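You operate a simulated robot arm through the tools that you are given. There is no shell and no other tool.

Carry out the task below with a simulated robot arm. There is one attempt and no reset: what you move stays moved.

TASK
Pump three shots of sweet soup into the cup and heat it.
Fine: Spout back to the middle before you lift the cup. Small hot plate at mid till it steams, then knob to low and switch off; the cup stays on it. No drips. Set down upright: grey cup.

The check looks at the end state, three seconds after you hand in, the way a careful person would. Anything else that was tipped, shoved, dropped, spilled or broken makes it a failure.

THE ROBOT
A 6-joint arm with a two-finger parallel gripper, fixed in place. Base frame: the origin is at the foot of the arm, x ahead of it, y to its left, z up; the work surface is at about z = 0. Lengths are in m, angles in rad, forces in N, time in s.
With the tool pointing down near the work surface it reaches from about 0.12 to 0.5 m from the base axis. Its first joint turns from -1.257 to 1.257 rad. Payload 0.65 kg.
The TCP is the grasp point between the finger pads, 0.025 m short of the fingertips. In the tool frame z runs along the fingers and y along their closing line. Largest opening 0.076 m; finger width 0.018, thickness 0.01; the body of the gripper, 0.036 by 0.078 m, starts 0.045 m behind the TCP.
Orientation is told as [roll, pitch, yaw] about the base's x, y, z axes, in that order, counted from this pose: with the fingers straight down and closing along the base's y, the tool's x points along the base's -x, its y along +y and its z along -z.

THE INTERFACE
- The arm moves only by the tool servo_tool. Its argument "motion" is a list of rows, each a list of 7 numbers: the turn, a rotation vector about the base's x, y, z in units of 5 degrees (1.0 is 5 degrees), then the shift along the base's x, y, z in units of 20 mm (1.0 is 20 mm), then the gripper command, from -1 (shut) to 1 (fully open), values between in proportion. In form: [[wx, wy, wz, dx, dy, dz, gripper], ...]. A call has 1 to 20 rows; each row shifts and turns the commanded pose from where the row before left it. A call with a number of a shift or a turn outside -1 to 1 is refused whole. Rows are played at 5 a second. More than 0.05 m and 0.15 rad between two rows, or a gripper value outside its range, and nothing of the call is played. Where a pose cannot be reached the arm comes as near as it can. A force on the tool above 50 N (or 10 N above the force at the start of the call, whichever is more), or a blocked arm, ends the call early, and 0.2 s more pass. Each finger travels about 0.108 m/s and halts on what it meets, pressing with about 23 N; the grip force reading is that of the motor and also rises with nothing between the fingers. The clock runs only during rows and for 0.2 s after the last one: add rows that do not move to give the fingers time. It gives the time, the measured TCP pose, the force on the tool (base axes), the opening and the grip force at its end, in the units of the frame above (readings bear some noise), with the torque about the TCP (base axes, N m) and any sound that the robot's microphone picked up, and new pictures: "pictures" is both (left out), scene, wrist or none.
- Cameras (640 x 400 px; columns grow to the right, rows downward): "scene" is fixed at [0.0317, 0.2517, 0.428]; the picture's right is [-0.94, -0.33, 0.00], its down [-0.11, 0.31, -0.94] and it looks along [0.31, -0.89, -0.33] (base axes); focal length 214 px, centre (320, 200). "wrist" rides on the gripper at [0.058, 0.011, -0.081] in the tool frame; the picture's right is [-0.18, 0.98, 0.00], its down [-0.75, -0.14, -0.64] and it looks along [-0.63, -0.12, 0.77] (tool axes); focal length 243 px, centre (320, 200). There is no depth. A picture from a camera that has moved, and an enlarged one, comes with that camera's place and axes in the base frame and with its lens.
- close_up(camera, box): a new picture of the part [left, top, right, bottom] of that camera's present view, enlarged. The clock stands still meanwhile.
- hand_in(): hands the job in; it is judged then, once.

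Places have to be worked out from the pictures, the camera data and where the tool is seen. Open the gripper and draw the arm clear of the work before you hand the job in, unless the task says otherwise.

The tools are called after "Request:" as a command line: name --pt "numbers of a row" for each row, then --argument value for the rest, lists and objects as JSON in quotes. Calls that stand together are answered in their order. servo_tool: Moves the arm, as the interface text tells. Its arguments: {"type":"object","properties":{"motion":{"type":"array"},"pictures":{"type":"string","enum":["both","scene","wrist","none"]}},"required":["motion"]} The other tools are called the same way: close_up (camera, box) takes an enlarged picture of a part of a camera's view; hand_in () hands the job in.

At the start:

```text
t: 0.0
eef_pos: [0.2206, -0.0438, 0.4097]
ee_rot: [0.0, 0.0, 0.002]
force: [-0.2, 0.3, -0.6]
ft_torque: [0.01, 0.01, -0.02]
finger_gap: 0.0758
finger_force: 0.0
```

scene: 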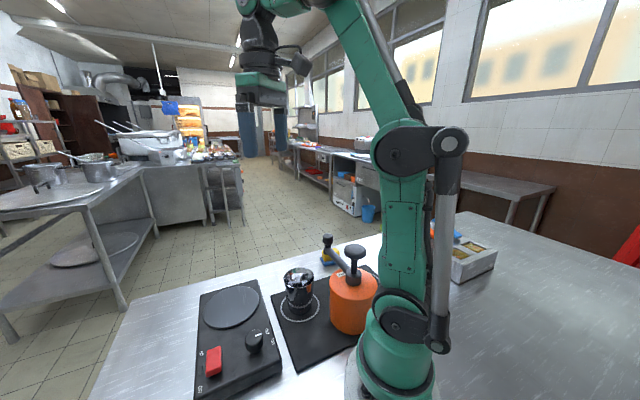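
wrist: 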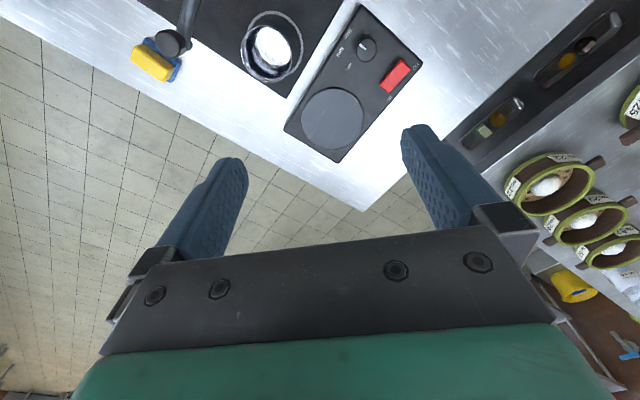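

I see a hot plate with knob and red switch, a cup on a dark mat, and an orange pump dispenser. I take enlarged pictures to work out the details.

Request:
close_up --camera "scene" --box '[180, 220, 400, 390]'

Request:
close_up --camera "wrist" --box '[120, 0, 440, 200]'

Request:
close_up --camera "scene" --box '[270, 225, 390, 345]'

Request:
close_up --camera "scene" --box '[190, 270, 290, 390]'

```text
2.35 times, centred on (290, 305) of scene
camera zoom: at [0.0317, 0.2517, 0.428], right [-0.94, -0.33, 0.0], down [-0.11, 0.31, -0.94], along [0.31, -0.89, -0.33], focal length 505 px, centre (391, -47)
```

zoom: 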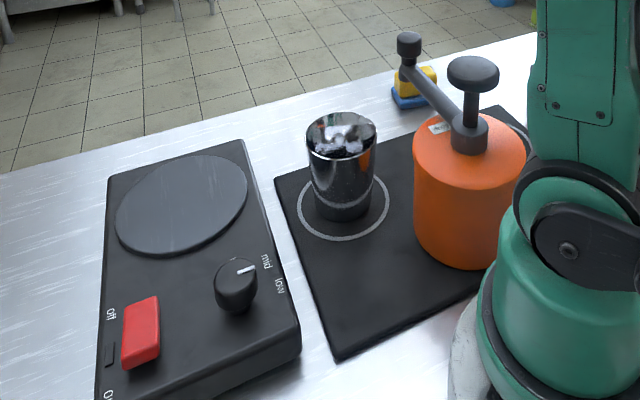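

```text
2.00 times, centred on (280, 100) of wrist
camera zoom: at [0.1622, -0.0341, 0.4894], right [0.18, 0.98, 0.0], down [0.75, -0.14, 0.64], along [0.63, -0.12, -0.76], focal length 485 px, centre (400, 400)
```

zoom: 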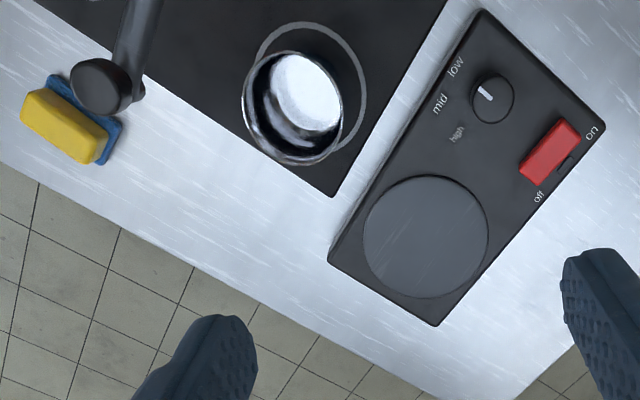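

```text
3.33 times, centred on (330, 285) of scene
camera zoom: at [0.0317, 0.2517, 0.428], right [-0.94, -0.33, 0.0], down [-0.11, 0.31, -0.94], along [0.31, -0.89, -0.33], focal length 715 px, centre (287, -83)
```

zoom: 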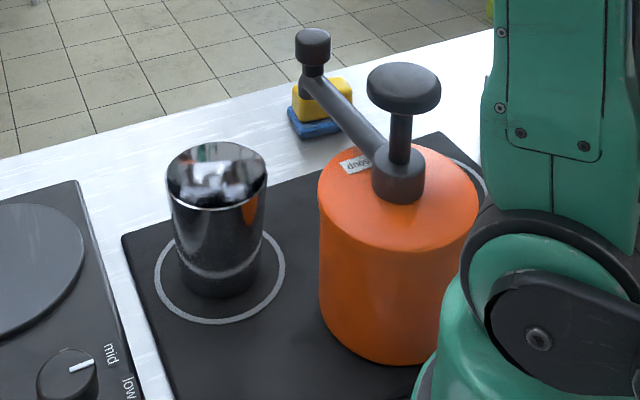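

```text
3.33 times, centred on (240, 330) of scene
camera zoom: at [0.0317, 0.2517, 0.428], right [-0.94, -0.33, 0.0], down [-0.11, 0.31, -0.94], along [0.31, -0.89, -0.33], focal length 715 px, centre (587, -233)
```

zoom: 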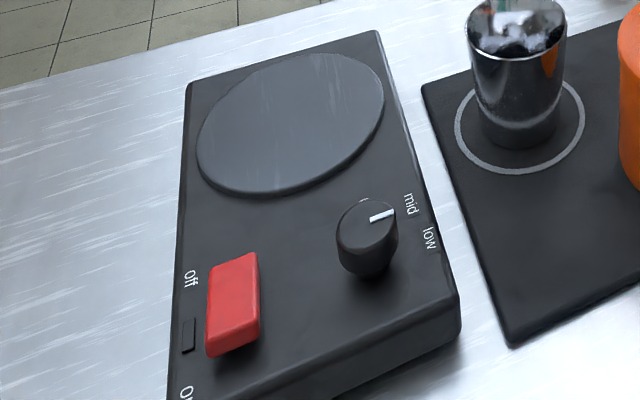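

The cup stands at about (0.21, -0.12) on its ring, and the pump axis is near (0.09, -0.13) with the spout pointing midway between the two rings. I move the wrist camera to look down on the pump and cup from the side.

Request:
servo_tool --pt "0 0 -1 -0.25 -0.1 0 -1" --pt "0 0 -1 -0.25 -0.1 0 -1" --pt "0 0 -1 -0.25 -0.1 0 -1" --pt "0 0 -1 -0.25 -0.1 0 -1" --pt "0 0 -1 -0.25 -0.1 0 -1" --pt "0 0 -1 -0.25 -0.1 0 -1" --pt "0 0 -1 -0.25 -0.1 0 -1" --pt "0 0 -1 -0.25 -0.1 0 -1" --pt "0 0 -1 -0.25 -0.1 0 -1" --pt "0 0 -1 -0.25 -0.1 0 -1" --pt "0 0 -1 -0.25 -0.1 0 -1" --pt "0 0 -1 -0.25 -0.1 0 -1"

```text
t: 2.6
eef_pos: [0.1588, -0.0691, 0.4095]
ee_rot: [0.001, -0.003, -1.046]
force: [-0.2, -0.9, 0.6]
ft_torque: [0.02, 0.0, -0.02]
finger_gap: 0.0002
finger_force: 23.1
camera wrist: at [0.1405, -0.0132, 0.4897], right [0.94, 0.33, 0.0], down [0.25, -0.72, 0.64], along [0.21, -0.61, -0.76], focal length 243 px, centre (320, 200)
```

scene: 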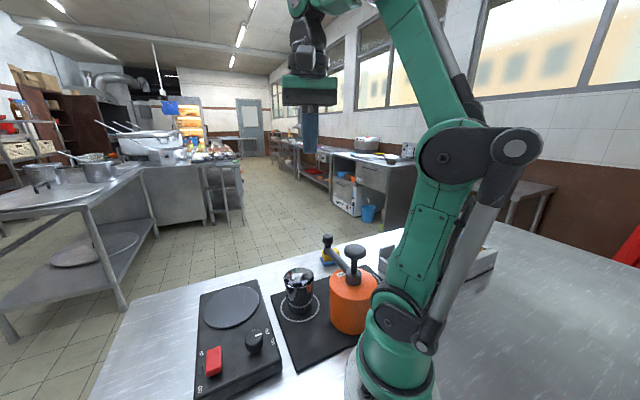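
wrist: 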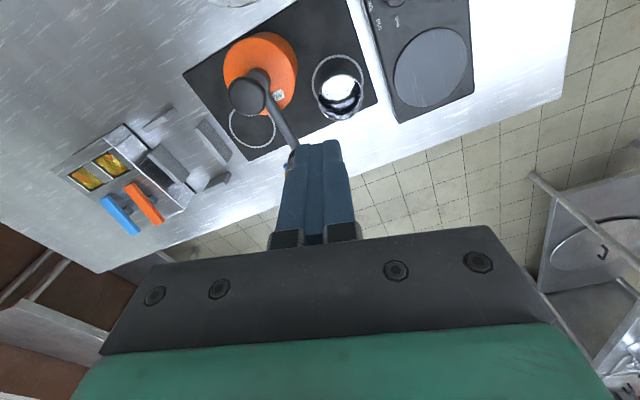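

The wrist camera now sees the pump, both rings and the cup from above. I enlarge it to measure.

Request:
close_up --camera "wrist" --box '[180, 0, 400, 160]'

Request:
close_up --camera "wrist" --box '[220, 10, 320, 90]'

Request:
close_up --camera "wrist" --box '[40, 80, 240, 240]'

```text
2.50 times, centred on (290, 80) of wrist
camera zoom: at [0.1405, -0.0132, 0.4897], right [0.94, 0.33, 0.0], down [0.25, -0.72, 0.64], along [0.21, -0.61, -0.76], focal length 606 px, centre (395, 500)
```

zoom: 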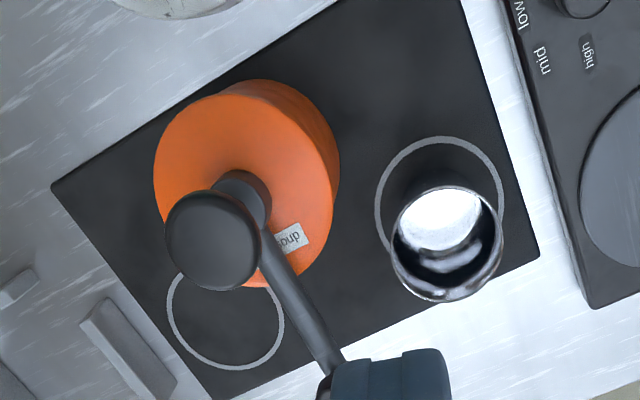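

```text
5.00 times, centred on (270, 50) of wrist
camera zoom: at [0.1405, -0.0132, 0.4897], right [0.94, 0.33, 0.0], down [0.25, -0.72, 0.64], along [0.21, -0.61, -0.76], focal length 1213 px, centre (570, 950)
```

zoom: 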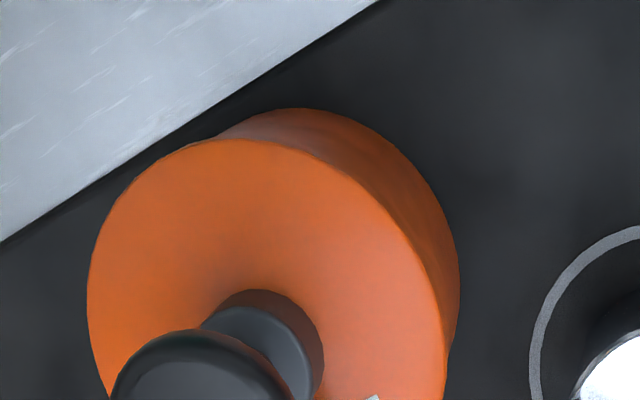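

```text
2.50 times, centred on (140, 160) of wrist
camera zoom: at [0.1405, -0.0132, 0.4897], right [0.94, 0.33, 0.0], down [0.25, -0.72, 0.64], along [0.21, -0.61, -0.76], focal length 606 px, centre (770, 300)
```

zoom: 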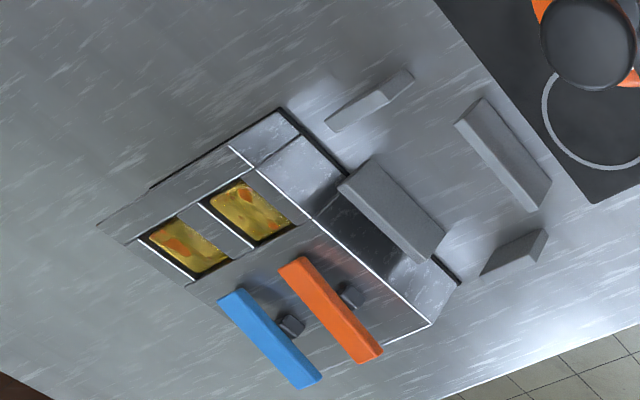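

The pump axis works out to about (0.086, -0.129), its button top at z≈0.184, and the spout knob at (0.172, -0.212, 0.156), 0.12 m out at azimuth -44°. I move above the spout knob, half open and aligned with the tangent, to check it closely before gripping.

Request:
servo_tool --pt "0 0 0.32 0.065 -0.715 -0.7 0.3" --pt "0 0 0.32 0.065 -0.715 -0.7 0.3" --pt "0 0 0.32 0.065 -0.715 -0.7 0.3" --pt "0 0 0.32 0.065 -0.715 -0.7 0.3" --pt "0 0 0.32 0.065 -0.715 -0.7 0.3" --pt "0 0 0.32 0.065 -0.715 -0.7 0.3" --pt "0 0 0.32 0.065 -0.715 -0.7 0.3" --pt "0 0 0.32 0.065 -0.715 -0.7 0.3" --pt "0 0 0.32 0.065 -0.715 -0.7 0.3" --pt "0 0 0.32 0.065 -0.715 -0.7 0.3" --pt "0 0 0 0 0 0 0.3"

```text
t: 5.0
eef_pos: [0.1738, -0.2101, 0.2679]
ee_rot: [0.0, -0.003, -0.767]
force: [0.0, 0.7, 0.5]
ft_torque: [-0.03, -0.01, 0.02]
finger_gap: 0.0492
finger_force: 0.0
camera wrist: at [0.1389, -0.1638, 0.349], right [0.81, 0.58, 0.0], down [0.44, -0.62, 0.64], along [0.37, -0.52, -0.76], focal length 243 px, centre (320, 200)
```

scene: 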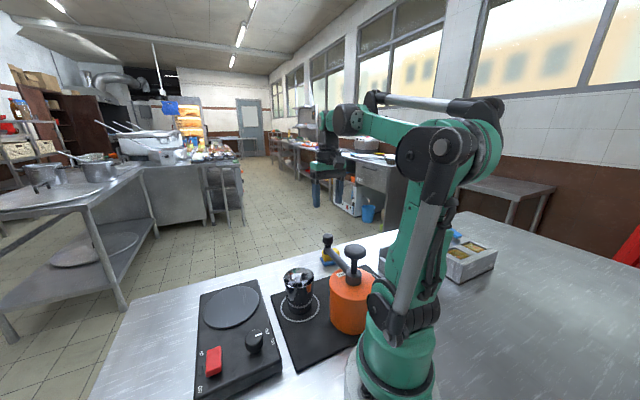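
wrist: 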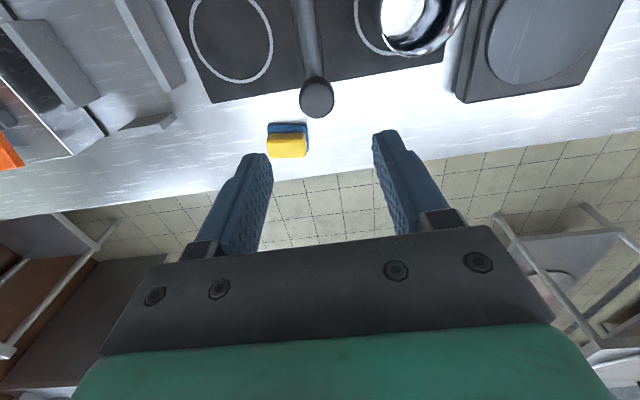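

The knob sits just below and between the fingers, and I put its axis at about (0.172, -0.2135). I take a close-up before descending.

Request:
close_up --camera "wrist" --box '[240, 20, 400, 160]'

Request:
close_up --camera "scene" --box '[300, 140, 380, 280]'

```text
2.86 times, centred on (320, 90) of wrist
camera zoom: at [0.1389, -0.1638, 0.349], right [0.81, 0.58, 0.0], down [0.44, -0.62, 0.64], along [0.37, -0.52, -0.76], focal length 693 px, centre (320, 514)
```

zoom: 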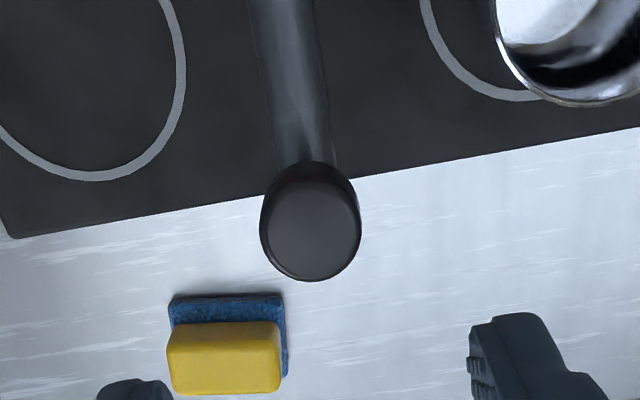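

```text
2.86 times, centred on (340, 210) of scene
camera zoom: at [0.0317, 0.2516, 0.428], right [-0.94, -0.33, 0.0], down [-0.11, 0.31, -0.94], along [0.31, -0.89, -0.33], focal length 613 px, centre (263, 171)
```

zoom: 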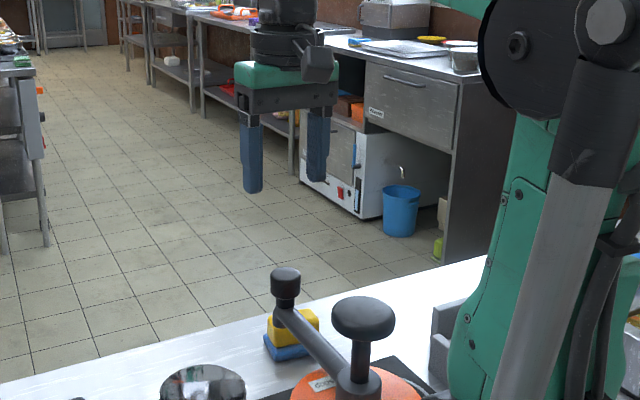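

The knob top is about 26 mm wide at z≈0.16, centred at (0.172, -0.2145). I go down over it with the fingers open, stopping with the TCP at z≈0.15.

Request:
servo_tool --pt "0 0 0 -0.04 -0.12 -0.7 0.3" --pt "0 0 0 -0.03 -0.1 -0.7 0.3" --pt "0 0 0 0 0 -0.7 0.3" --pt "0 0 0 0 0 -0.7 0.3" --pt "0 0 0 0 0 -0.7 0.3" --pt "0 0 0 0 0 -0.7 0.3" --pt "0 0 0 0 0 -0.7 0.3" --pt "0 0 0 0 0 -0.5 0.3" --pt "0 0 0 0 0 -0.4 0.3" --pt "0 0 0 0 0 0 0.3"

```text
t: 7.2
eef_pos: [0.173, -0.214, 0.154]
ee_rot: [0.0, -0.002, -0.768]
force: [-0.9, 0.3, -0.6]
ft_torque: [-0.01, 0.02, 0.03]
finger_gap: 0.0494
finger_force: 0.1
camera wrist: at [0.1382, -0.1674, 0.2336], right [0.81, 0.58, 0.0], down [0.44, -0.62, 0.64], along [0.37, -0.52, -0.76], focal length 243 px, centre (320, 200)
```

scene: 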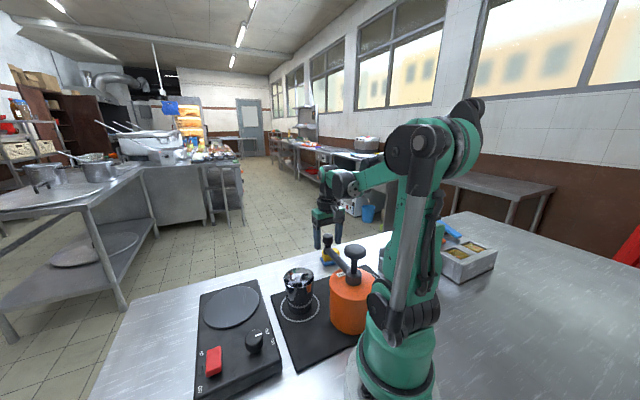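
wrist: 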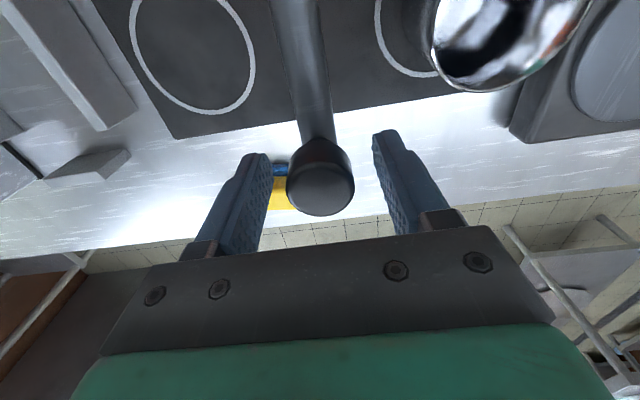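

The knob is between the finger pads. I check the height in the scene camera before closing.

Request:
close_up --camera "scene" --box '[290, 190, 390, 290]'

Request:
close_up --camera "wrist" --box '[180, 60, 460, 260]'

```text
4.00 times, centred on (340, 240) of scene
camera zoom: at [0.0317, 0.2517, 0.428], right [-0.94, -0.33, 0.0], down [-0.11, 0.31, -0.94], along [0.31, -0.89, -0.33], focal length 858 px, centre (240, 40)
```

zoom: 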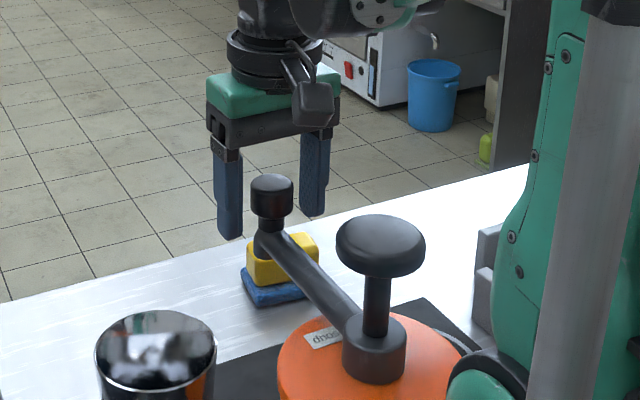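

```text
2.00 times, centred on (320, 160) of wrist
camera zoom: at [0.1382, -0.1674, 0.2336], right [0.81, 0.58, 0.0], down [0.44, -0.62, 0.64], along [0.37, -0.52, -0.76], focal length 485 px, centre (320, 280)
```

zoom: 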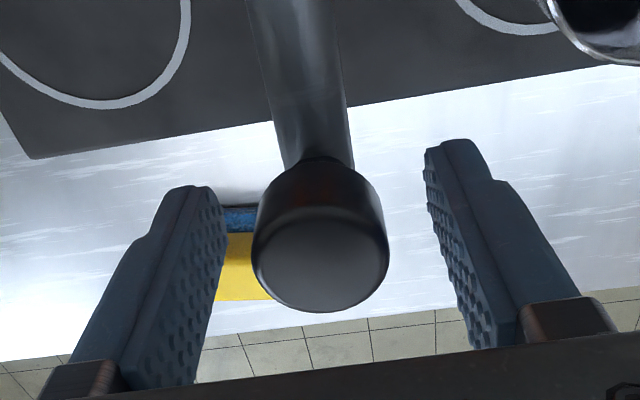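

Fingertips are at the level of the knob's lower edge, and the knob is centred. I close on it.

Request:
servo_tool --pt "0 0 0 0 0 0 -0.1" --pt "0 0 0 0 0 0 -0.3" --pt "0 0 0 0 0 0 -1" --pt "0 0 0 0 0 0 -1"

```text
t: 8.2
eef_pos: [0.1721, -0.2153, 0.1536]
ee_rot: [-0.001, -0.003, -0.765]
force: [-0.2, -0.9, 0.1]
ft_torque: [-0.03, 0.0, 0.01]
finger_gap: 0.0273
finger_force: 23.6
camera wrist: at [0.1382, -0.1674, 0.2337], right [0.81, 0.58, 0.0], down [0.44, -0.62, 0.64], along [0.37, -0.52, -0.76], focal length 243 px, centre (320, 200)
```

scene: 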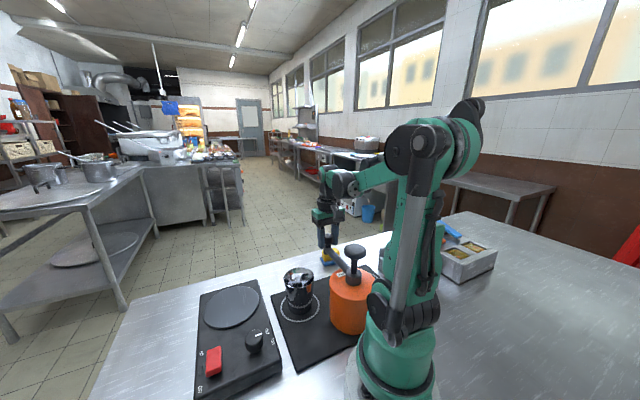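
wrist: 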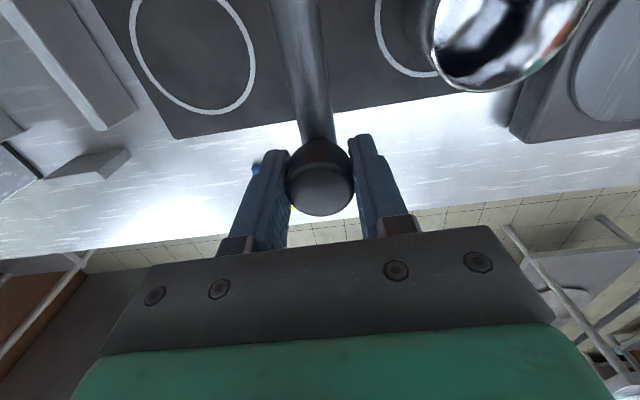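

Gripped at 27 mm. I swing the knob along an arc of 0.122 m about the pump axis, turning the gripper with it, and check the forces halfway.

Request:
servo_tool --pt "0 0 0.7 0.2527 0.2728 0 -1" --pt "0 0 0.7 0.2357 0.2881 0 -1" --pt "0 0 0.7 0.2174 0.3015 0 -1" --pt "0 0 0.7 0.1991 0.3142 0 -1" --pt "0 0 0.7 0.1797 0.3258 0 -1" --pt "0 0 0.7 0.1589 0.3362 0 -1" --pt "0 0 0.7 0.1382 0.3453 0 -1" --pt "0 0 0 0 0 0 -1"

```text
t: 10.0
eef_pos: [0.2004, -0.1726, 0.153]
ee_rot: [0.0, -0.002, -0.338]
force: [4.5, -1.1, -0.2]
ft_torque: [-0.2, -0.57, -0.03]
finger_gap: 0.0274
finger_force: 23.3
camera wrist: at [0.1487, -0.143, 0.2331], right [0.5, 0.87, 0.0], down [0.66, -0.38, 0.65], along [0.56, -0.32, -0.76], focal length 243 px, centre (320, 200)
```

scene: 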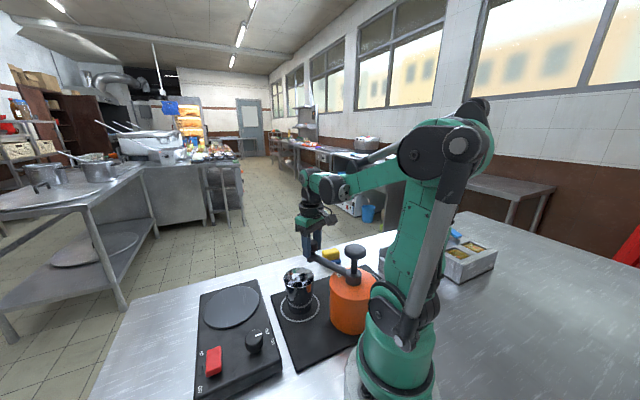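
wrist: 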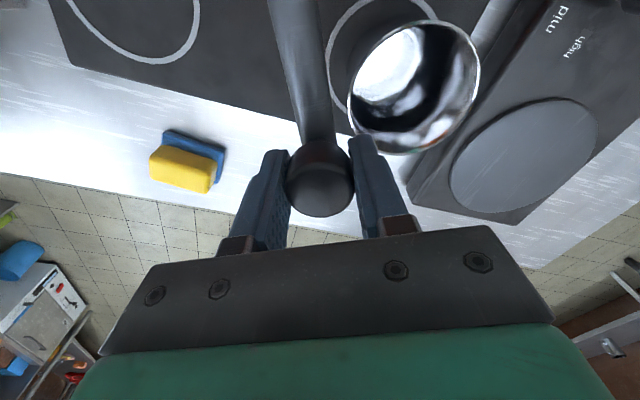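

The spout follows smoothly with about 5 N sideways. I go on with the second half of the arc towards the cup.

Request:
servo_tool --pt "0 0 0.7 0.13 0.3532 0 -1" --pt "0 0 0.7 0.105 0.3599 0 -1" --pt "0 0 0.7 0.083 0.3642 0 -1" --pt "0 0 0.7 0.055 0.3691 0 -1" --pt "0 0 0.7 0.028 0.3709 0 -1" --pt "0 0 0.7 0.0055 0.3715 0 -1" --pt "0 0 0 0 0 0 -1"

```text
t: 11.6
eef_pos: [0.2059, -0.1266, 0.1532]
ee_rot: [0.0, -0.002, 0.028]
force: [5.7, 0.6, -0.1]
ft_torque: [-0.02, -0.5, 0.02]
finger_gap: 0.0273
finger_force: 23.2
camera wrist: at [0.1484, -0.119, 0.2333], right [0.16, 0.99, 0.0], down [0.76, -0.12, 0.64], along [0.64, -0.1, -0.76], focal length 243 px, centre (320, 200)
```

scene: 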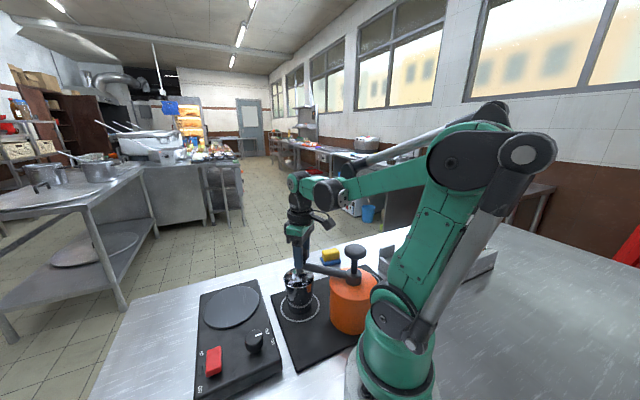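
wrist: 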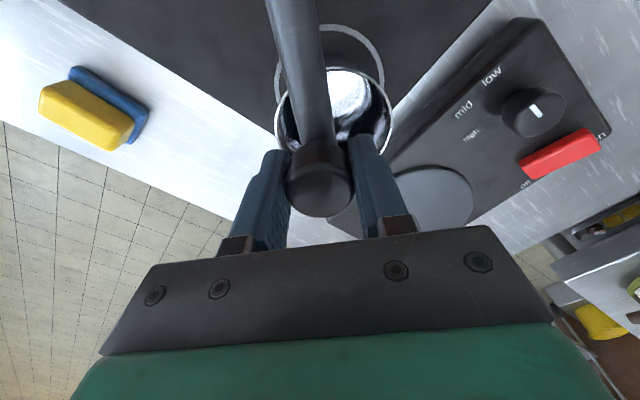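

The spout is now nearly over the cup. I enlarge both views to see how the outlet lines up with the cup mouth.

Request:
close_up --camera "scene" --box '[260, 210, 390, 340]'

Request:
close_up --camera "wrist" --box '[240, 0, 440, 220]'

Request:
close_up --camera "wrist" --box '[420, 10, 640, 210]'

```text
3.08 times, centred on (325, 275) of scene
camera zoom: at [0.0317, 0.2516, 0.428], right [-0.94, -0.33, 0.0], down [-0.11, 0.31, -0.94], along [0.31, -0.89, -0.33], focal length 660 px, centre (305, -31)
```

zoom: 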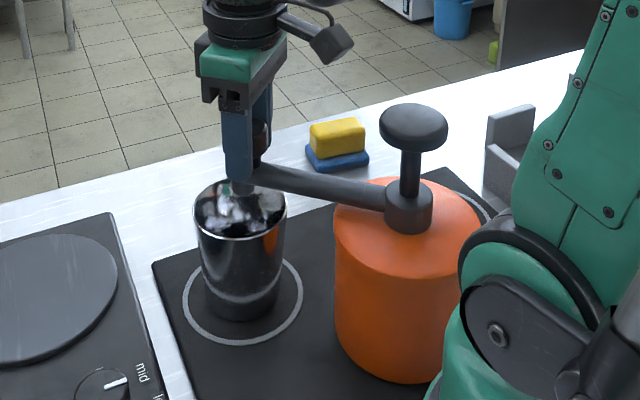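

```text
1.82 times, centred on (340, 110) of wrist
camera zoom: at [0.1484, -0.119, 0.2333], right [0.16, 0.99, 0.0], down [0.76, -0.12, 0.64], along [0.64, -0.1, -0.76], focal length 441 px, centre (284, 364)
```

zoom: 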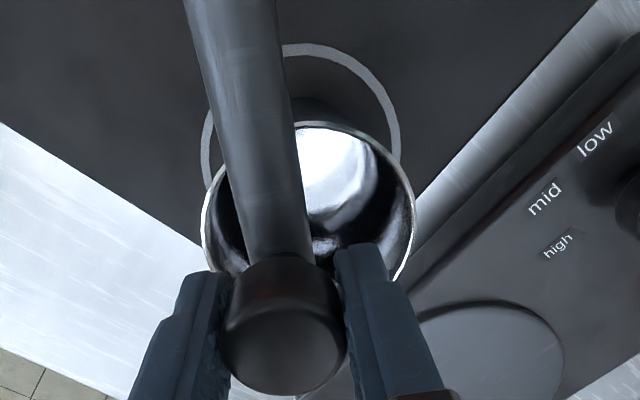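

```text
2.00 times, centred on (530, 110) of wrist
camera zoom: at [0.1484, -0.119, 0.2333], right [0.16, 0.99, 0.0], down [0.76, -0.12, 0.64], along [0.64, -0.1, -0.76], focal length 485 px, centre (-100, 380)
```

zoom: 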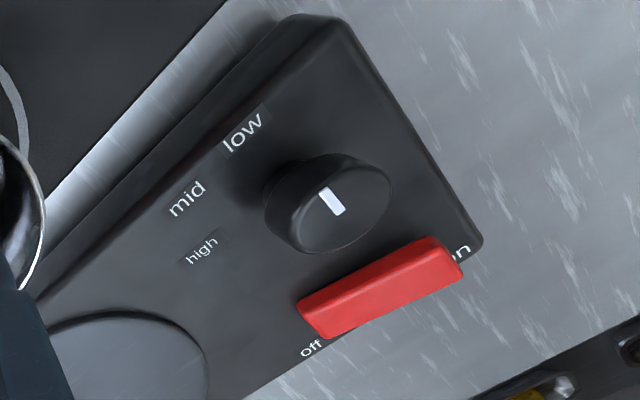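

The outlet hangs above the mouth but still about 7 mm short of the cup's centre line. I finish the arc, easing 1 mm outward to relieve the sideways force.

Request:
servo_tool --pt "0 0 0.35 0.02 0.185 0 -1" --pt "0 0 0.35 0.02 0.185 0 -1" --pt "0 0 0 0 0 0 -1"

```text
t: 12.4
eef_pos: [0.209, -0.1202, 0.1534]
ee_rot: [-0.001, -0.001, 0.09]
force: [-7.1, -1.5, 0.6]
ft_torque: [-0.01, 0.45, 0.04]
finger_gap: 0.0274
finger_force: 22.5
camera wrist: at [0.1492, -0.1154, 0.2338], right [0.1, 1.0, 0.0], down [0.76, -0.07, 0.64], along [0.64, -0.06, -0.77], focal length 243 px, centre (320, 200)
```

scene: 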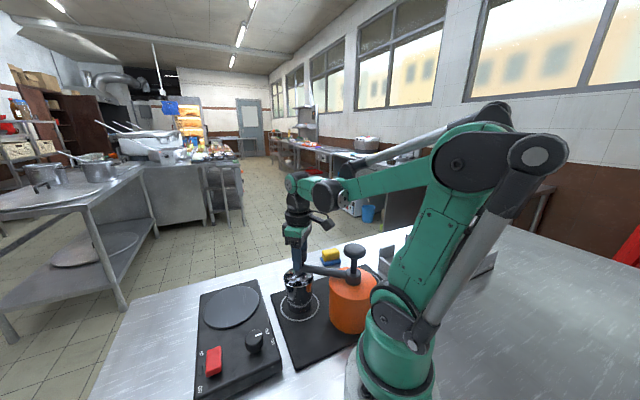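
wrist: 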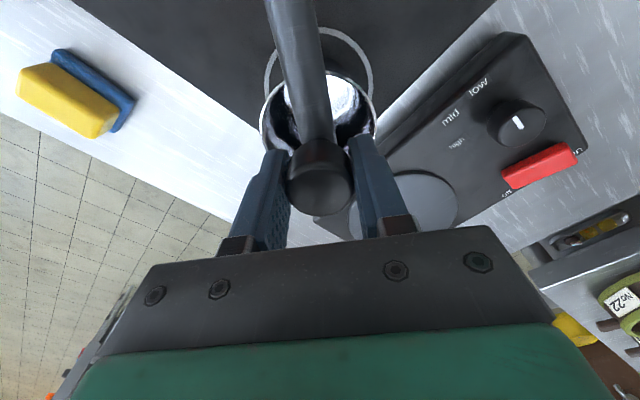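

The push reversed, so the true radius lies in between; I back off half a millimetre and check the alignment again.

Request:
servo_tool --pt "0 0 0 -0.028 0 0 -1" --pt "0 0 0 0 0 0 -1" --pictures "none"

Request:
close_up --camera "scene" --box '[270, 230, 370, 330]'

Request:
close_up --camera "wrist" --box '[240, 0, 400, 220]'

```text
t: 13.0
eef_pos: [0.2073, -0.1202, 0.1544]
ee_rot: [0.0, -0.004, 0.088]
force: [0.1, 0.9, 0.6]
ft_torque: [0.0, 0.42, 0.04]
finger_gap: 0.0275
finger_force: 22.9
```

```text
4.00 times, centred on (320, 280) of scene
camera zoom: at [0.0317, 0.2516, 0.428], right [-0.94, -0.33, 0.0], down [-0.11, 0.31, -0.94], along [0.31, -0.89, -0.33], focal length 858 px, centre (320, -120)
```

zoom: 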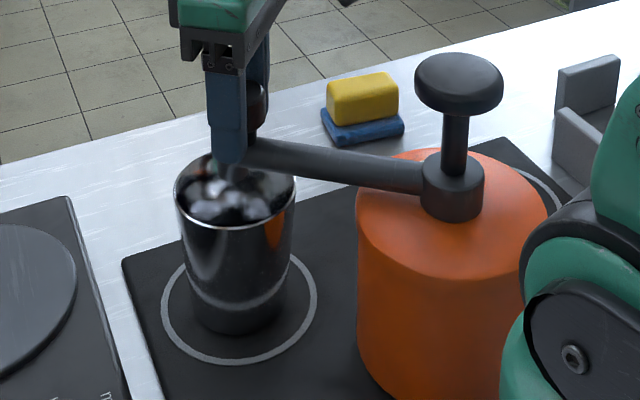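

```text
1.82 times, centred on (320, 110) of wrist
camera zoom: at [0.1493, -0.1155, 0.2336], right [0.1, 1.0, 0.0], down [0.76, -0.07, 0.65], along [0.64, -0.06, -0.76], focal length 441 px, centre (320, 364)
```

zoom: 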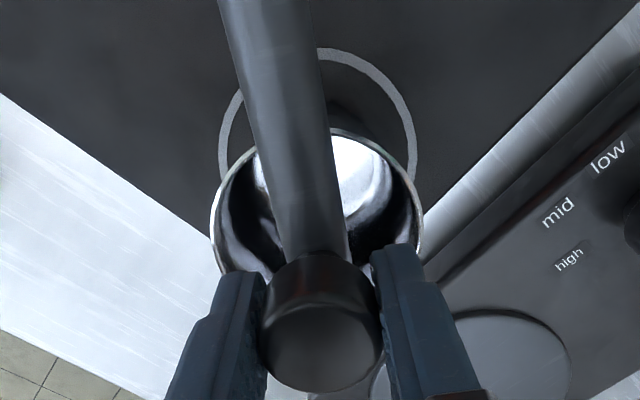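

The spout lines up with the middle of the cup mouth. I release the knob, rise clear, and travel above the pump button with the fingers shut.

Request:
servo_tool --pt "0 0 0 0 0 0 -0.1" --pt "0 0 0 0 0 0 0.2" --pt "0 0 0 0 0 0 0.2" --pt "0 0 0 0 0 0.5 0.2" --pt "0 0 0 0 0 1 0.2" --pt "0 0 0 0 0 1 0.2" --pt "0 0 0 0 0 1 0.2" --pt "0 0 0 0 0 1 -1" --pt "0 0 0 0 0 1 -1"

Request:
close_up --camera "scene" --box '[270, 230, 370, 330]'

```text
t: 15.0
eef_pos: [0.2086, -0.1213, 0.2634]
ee_rot: [-0.001, -0.001, 0.087]
force: [-0.2, -0.5, -0.8]
ft_torque: [-0.01, -0.01, 0.0]
finger_gap: 0.0001
finger_force: 23.2
camera wrist: at [0.1494, -0.1161, 0.3428], right [0.1, 1.0, 0.0], down [0.76, -0.07, 0.64], along [0.64, -0.06, -0.76], focal length 243 px, centre (320, 200)
```

scene: 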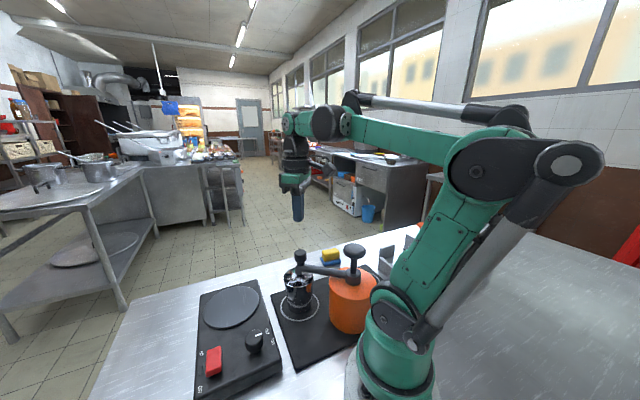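
wrist: 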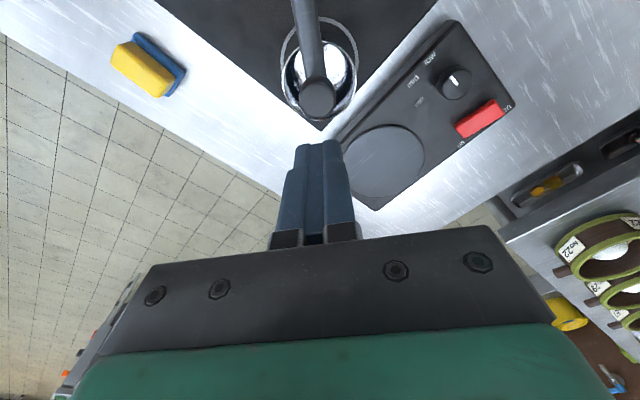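

```text
4.00 times, centred on (320, 280) of scene
camera zoom: at [0.0317, 0.2517, 0.428], right [-0.94, -0.33, 0.0], down [-0.11, 0.31, -0.94], along [0.31, -0.89, -0.33], focal length 858 px, centre (320, -120)
```

zoom: 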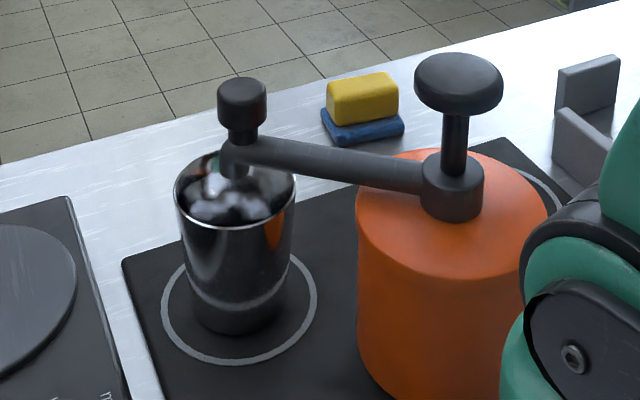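

The spout stays over the cup with the nozzle inside the mouth outline. I move above the pump button now.

Request:
servo_tool --pt "0 0 -0.9 -0.61 -0.04 0 -1" --pt "0 0 -0.9 -0.61 -0.04 0 -1" --pt "0 0 -0.9 -0.61 -0.04 0 -1" --pt "0 0 -0.9 -0.61 -0.04 0 -1" --pt "0 0 -0.9 -0.61 -0.04 0 -1" --pt "0 0 -0.9 -0.61 -0.04 0 -1" --pt "0 0 -0.9 -0.61 -0.04 0 -1" --pt "0 0 -0.9 -0.61 -0.04 0 -1" --pt "0 0 -0.9 -0.61 -0.04 0 -1" --pt "0 0 -0.9 -0.61 -0.04 0 -1" --pt "0 0 0 0 0 0 -1"

Request:
close_up --camera "scene" --box '[270, 170, 400, 300]'

```text
t: 17.4
eef_pos: [0.0859, -0.1286, 0.2623]
ee_rot: [0.001, -0.002, -0.699]
force: [-0.6, 0.2, 0.1]
ft_torque: [0.01, -0.02, 0.0]
finger_gap: 0.0
finger_force: 22.6
camera wrist: at [0.0488, -0.0828, 0.3432], right [0.77, 0.63, 0.0], down [0.48, -0.59, 0.64], along [0.41, -0.5, -0.76], focal length 243 px, centre (320, 200)
```

scene: 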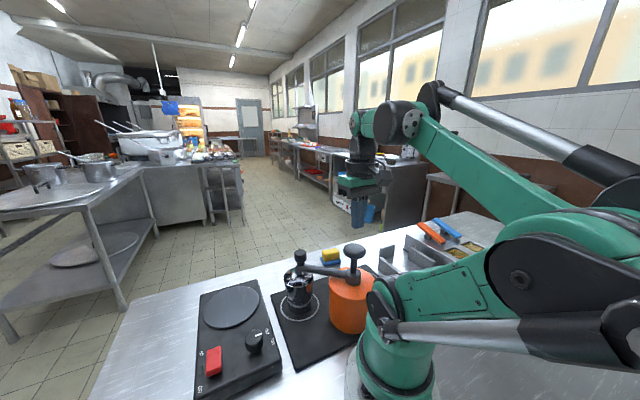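
wrist: 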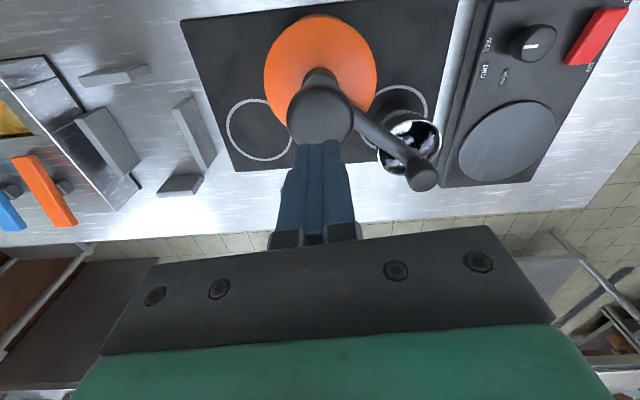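

```text
3.08 times, centred on (335, 235) of scene
camera zoom: at [0.0317, 0.2517, 0.428], right [-0.94, -0.33, 0.0], down [-0.11, 0.31, -0.94], along [0.31, -0.89, -0.33], focal length 660 px, centre (274, 92)
```

zoom: 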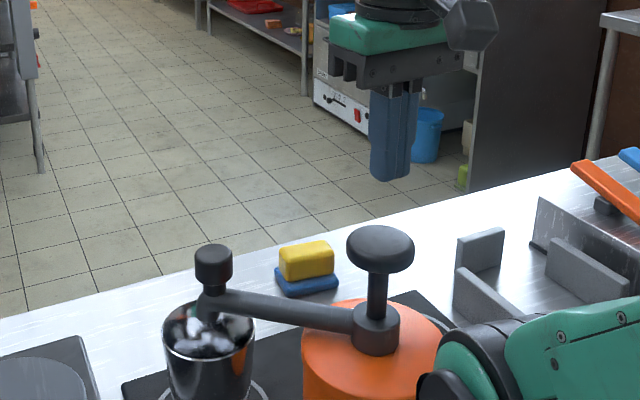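

The closed fingertips are centred over the button (estimated (0.087, -0.129)). I come down to just above it.

Request:
servo_tool --pt "0 0 0 0.02 -0.02 -0.8 -1" --pt "0 0 0 0.01 -0.01 -0.8 -1" --pt "0 0 0 0 0 -0.7 -1" --pt "0 0 0 0 0 0 -1"

Request:
close_up --camera "scene" --box '[290, 190, 400, 300]'

```text
t: 18.4
eef_pos: [0.0874, -0.1279, 0.2159]
ee_rot: [0.0, -0.003, -0.697]
force: [-0.4, -0.6, 0.3]
ft_torque: [0.01, -0.01, 0.01]
finger_gap: 0.0
finger_force: 22.9
camera wrist: at [0.0492, -0.0836, 0.2968], right [0.77, 0.64, 0.0], down [0.49, -0.59, 0.64], along [0.41, -0.5, -0.76], focal length 243 px, centre (320, 200)
```

scene: 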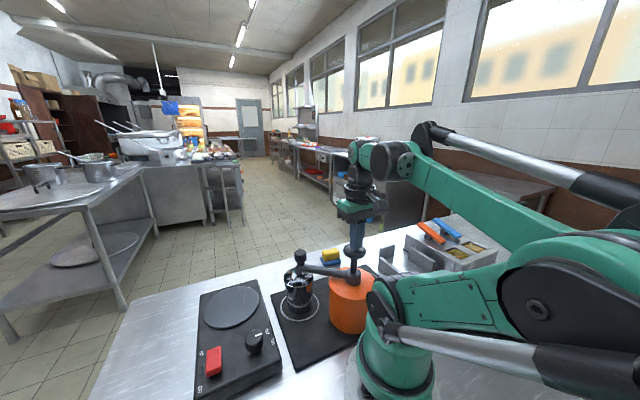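
wrist: 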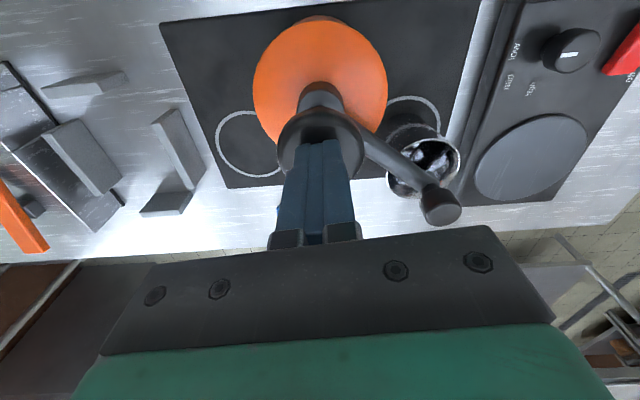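

```text
3.64 times, centred on (345, 245) of scene
camera zoom: at [0.0317, 0.2517, 0.428], right [-0.94, -0.33, 0.0], down [-0.11, 0.31, -0.94], along [0.31, -0.89, -0.33], focal length 780 px, centre (229, 36)
```

zoom: 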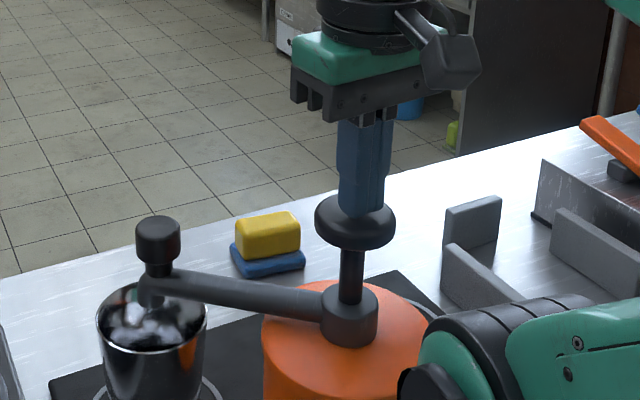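

The tips are centred on the button, a few millimetres above it. I begin the first press slowly and read the force and sound.

Request:
servo_tool --pt "0 0 0 0 0 -0.35 -1" --pt "0 0 0 0 0 -0.3 -1" --pt "0 0 0 0 0 -0.3 -1"

Request:
close_up --camera "scene" --box '[260, 210, 390, 330]'

```text
t: 19.2
eef_pos: [0.0858, -0.1297, 0.1983]
ee_rot: [0.0, 0.0, -0.697]
force: [0.8, 2.6, 6.3]
ft_torque: [0.08, 0.05, 0.03]
finger_gap: 0.0001
finger_force: 23.0
camera wrist: at [0.0491, -0.0844, 0.2777], right [0.77, 0.64, 0.0], down [0.49, -0.59, 0.64], along [0.41, -0.5, -0.76], focal length 243 px, centre (320, 200)
```

scene: 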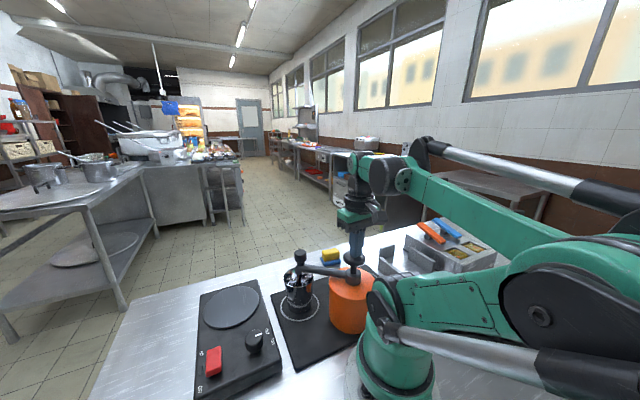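
wrist: 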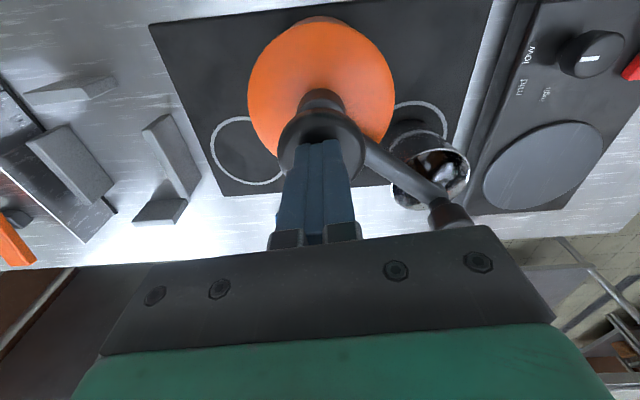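

```text
3.33 times, centred on (325, 270) of scene
camera zoom: at [0.0317, 0.2517, 0.428], right [-0.94, -0.33, 0.0], down [-0.11, 0.31, -0.94], along [0.31, -0.89, -0.33], focal length 715 px, centre (303, -33)
```

zoom: 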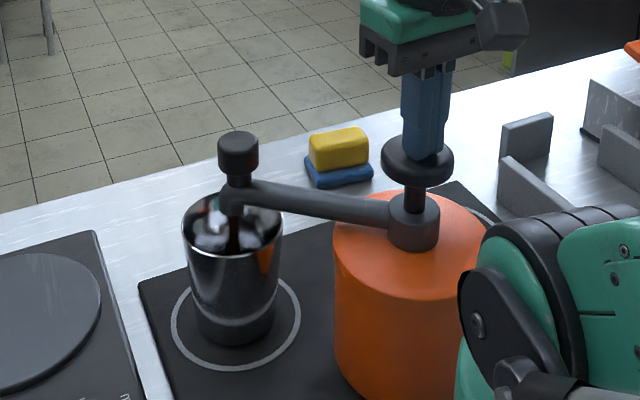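

A brown stream is flowing into the cup at about 6 N. I continue this same stroke down towards its end.

Request:
servo_tool --pt "0 0 0 0 0 -0.25 -1" --pt "0 0 0 0 0 -0.25 -1"

Request:
close_up --camera "scene" --box '[260, 210, 390, 330]'

```text
t: 19.8
eef_pos: [0.0865, -0.1293, 0.1884]
ee_rot: [0.001, 0.0, -0.695]
force: [1.7, 0.8, 37.7]
ft_torque: [0.06, 0.01, 0.03]
finger_gap: 0.0
finger_force: 23.0
camera wrist: at [0.0491, -0.0843, 0.2691], right [0.77, 0.64, 0.0], down [0.49, -0.59, 0.64], along [0.41, -0.5, -0.76], focal length 243 px, centre (320, 200)
```

scene: 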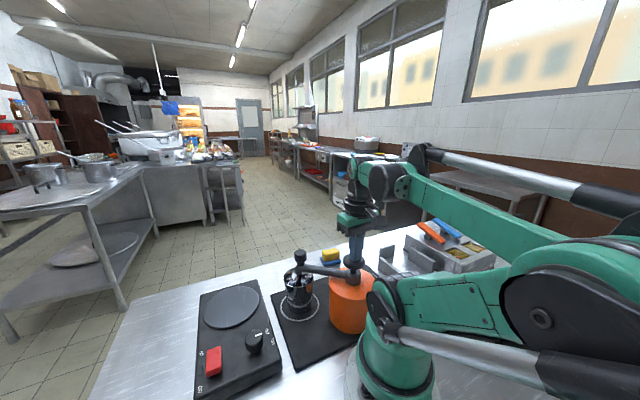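
wrist: 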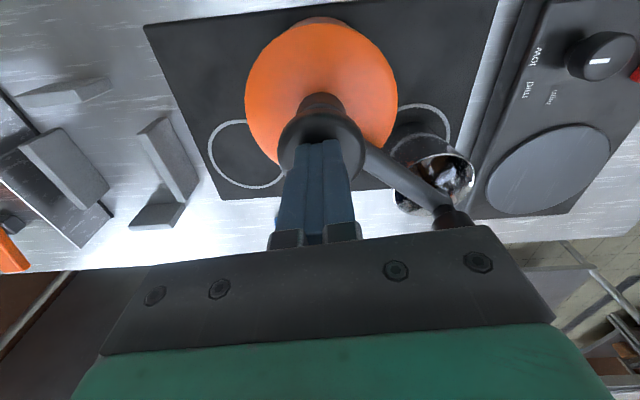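

```text
3.33 times, centred on (325, 270) of scene
camera zoom: at [0.0317, 0.2517, 0.428], right [-0.94, -0.33, 0.0], down [-0.11, 0.31, -0.94], along [0.31, -0.89, -0.33], focal length 715 px, centre (303, -33)
```

zoom: 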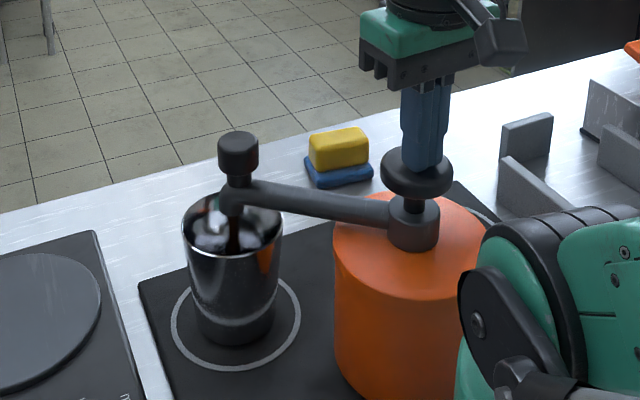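

The force jumped to 38 N, so the plunger is at its stop (stroke about 20 mm). I raise to let the button return fully and look.

Request:
servo_tool --pt "0 0 0 0 0 0.1 -1" --pt "0 0 0 0 0 0.4 -1" --pt "0 0 0 0 0 0.5 -1" --pt "0 0 0 0 0 0.4 -1" --pt "0 0 0 0 0 0 -1" --pt "0 0 0 0 0 0 -1"

Request:
close_up --camera "scene" --box '[260, 210, 390, 330]'

Request:
close_up --camera "wrist" --box '[360, 80, 500, 230]'

```text
t: 21.2
eef_pos: [0.0871, -0.1295, 0.2159]
ee_rot: [0.001, -0.002, -0.697]
force: [0.2, -1.0, -0.9]
ft_torque: [0.02, -0.04, -0.02]
finger_gap: 0.0001
finger_force: 23.5
camera wrist: at [0.0492, -0.0847, 0.2964], right [0.77, 0.64, 0.0], down [0.49, -0.59, 0.64], along [0.41, -0.5, -0.76], focal length 243 px, centre (320, 200)
```

scene: 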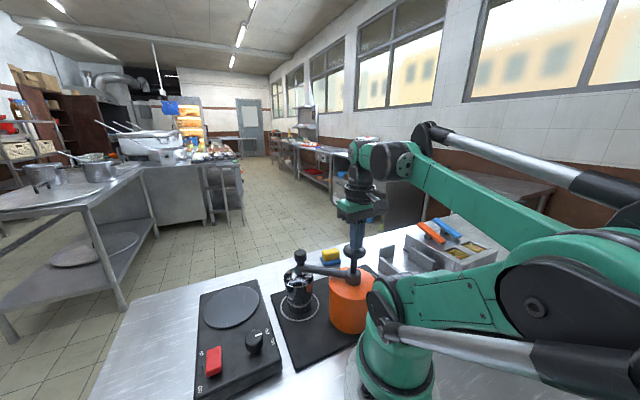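
wrist: 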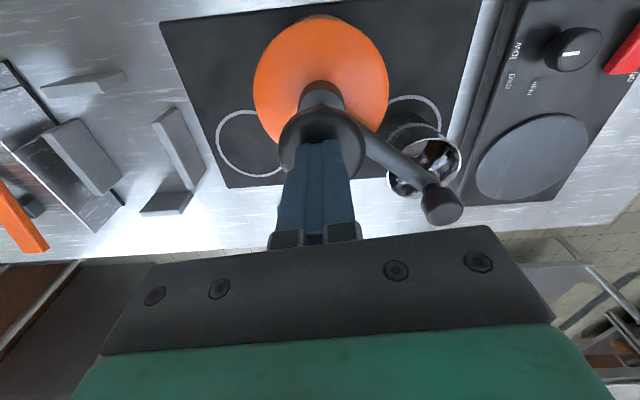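

```text
3.33 times, centred on (325, 270) of scene
camera zoom: at [0.0317, 0.2517, 0.428], right [-0.94, -0.33, 0.0], down [-0.11, 0.31, -0.94], along [0.31, -0.89, -0.33], focal length 715 px, centre (303, -33)
```

zoom: 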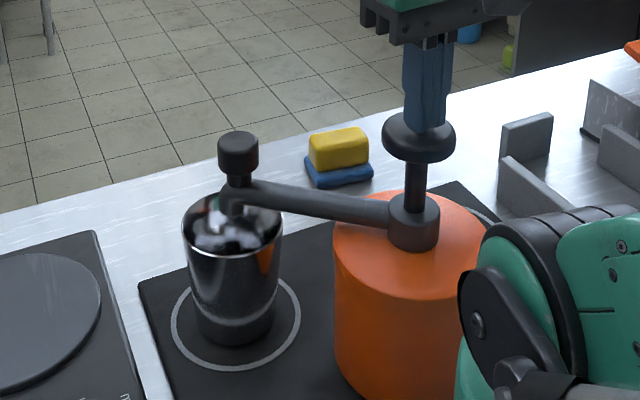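

```text
2.67 times, centred on (430, 155) of wrist
camera zoom: at [0.0492, -0.0847, 0.2964], right [0.77, 0.64, 0.0], down [0.49, -0.59, 0.64], along [0.41, -0.5, -0.76], focal length 647 px, centre (27, 320)
```

zoom: 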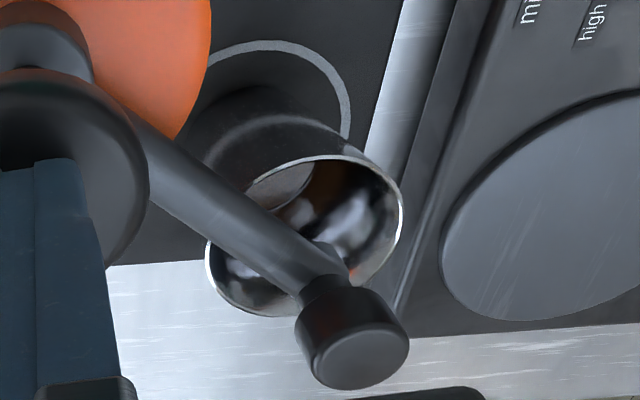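

The button is back up and the cup holds a little soup. I give the second shot with the same full stroke.

Request:
servo_tool --pt "0 0 0 0 0 -0.35 -1" --pt "0 0 0 0 0 -0.3 -1" --pt "0 0 0 0 0 -0.3 -1" --pt "0 0 0 0 0 -0.25 -1" --pt "0 0 0 0 0 -0.2 -1" --pictures "scene"

Request:
close_up --camera "scene" --box '[260, 210, 390, 330]'

```text
t: 22.4
eef_pos: [0.0874, -0.1296, 0.1895]
ee_rot: [0.0, 0.0, -0.696]
force: [-2.6, 1.8, 46.7]
ft_torque: [0.06, 0.09, 0.01]
finger_gap: 0.0
finger_force: 23.9
```

scene: 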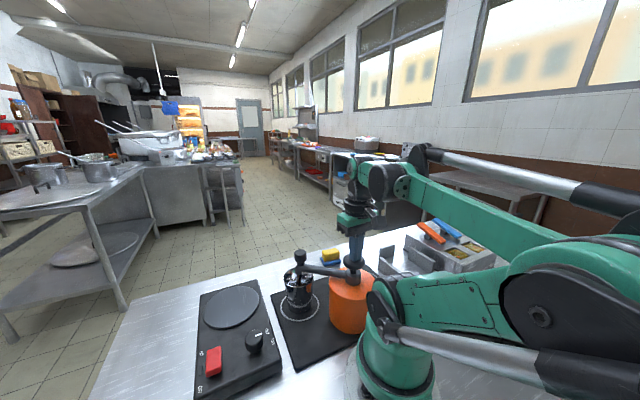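

```text
3.33 times, centred on (325, 270) of scene
camera zoom: at [0.0316, 0.2517, 0.428], right [-0.94, -0.33, 0.0], down [-0.11, 0.31, -0.94], along [0.31, -0.89, -0.33], focal length 715 px, centre (303, -33)
```

zoom: 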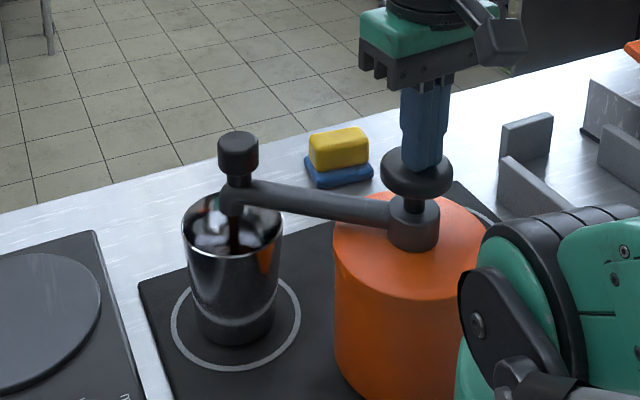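

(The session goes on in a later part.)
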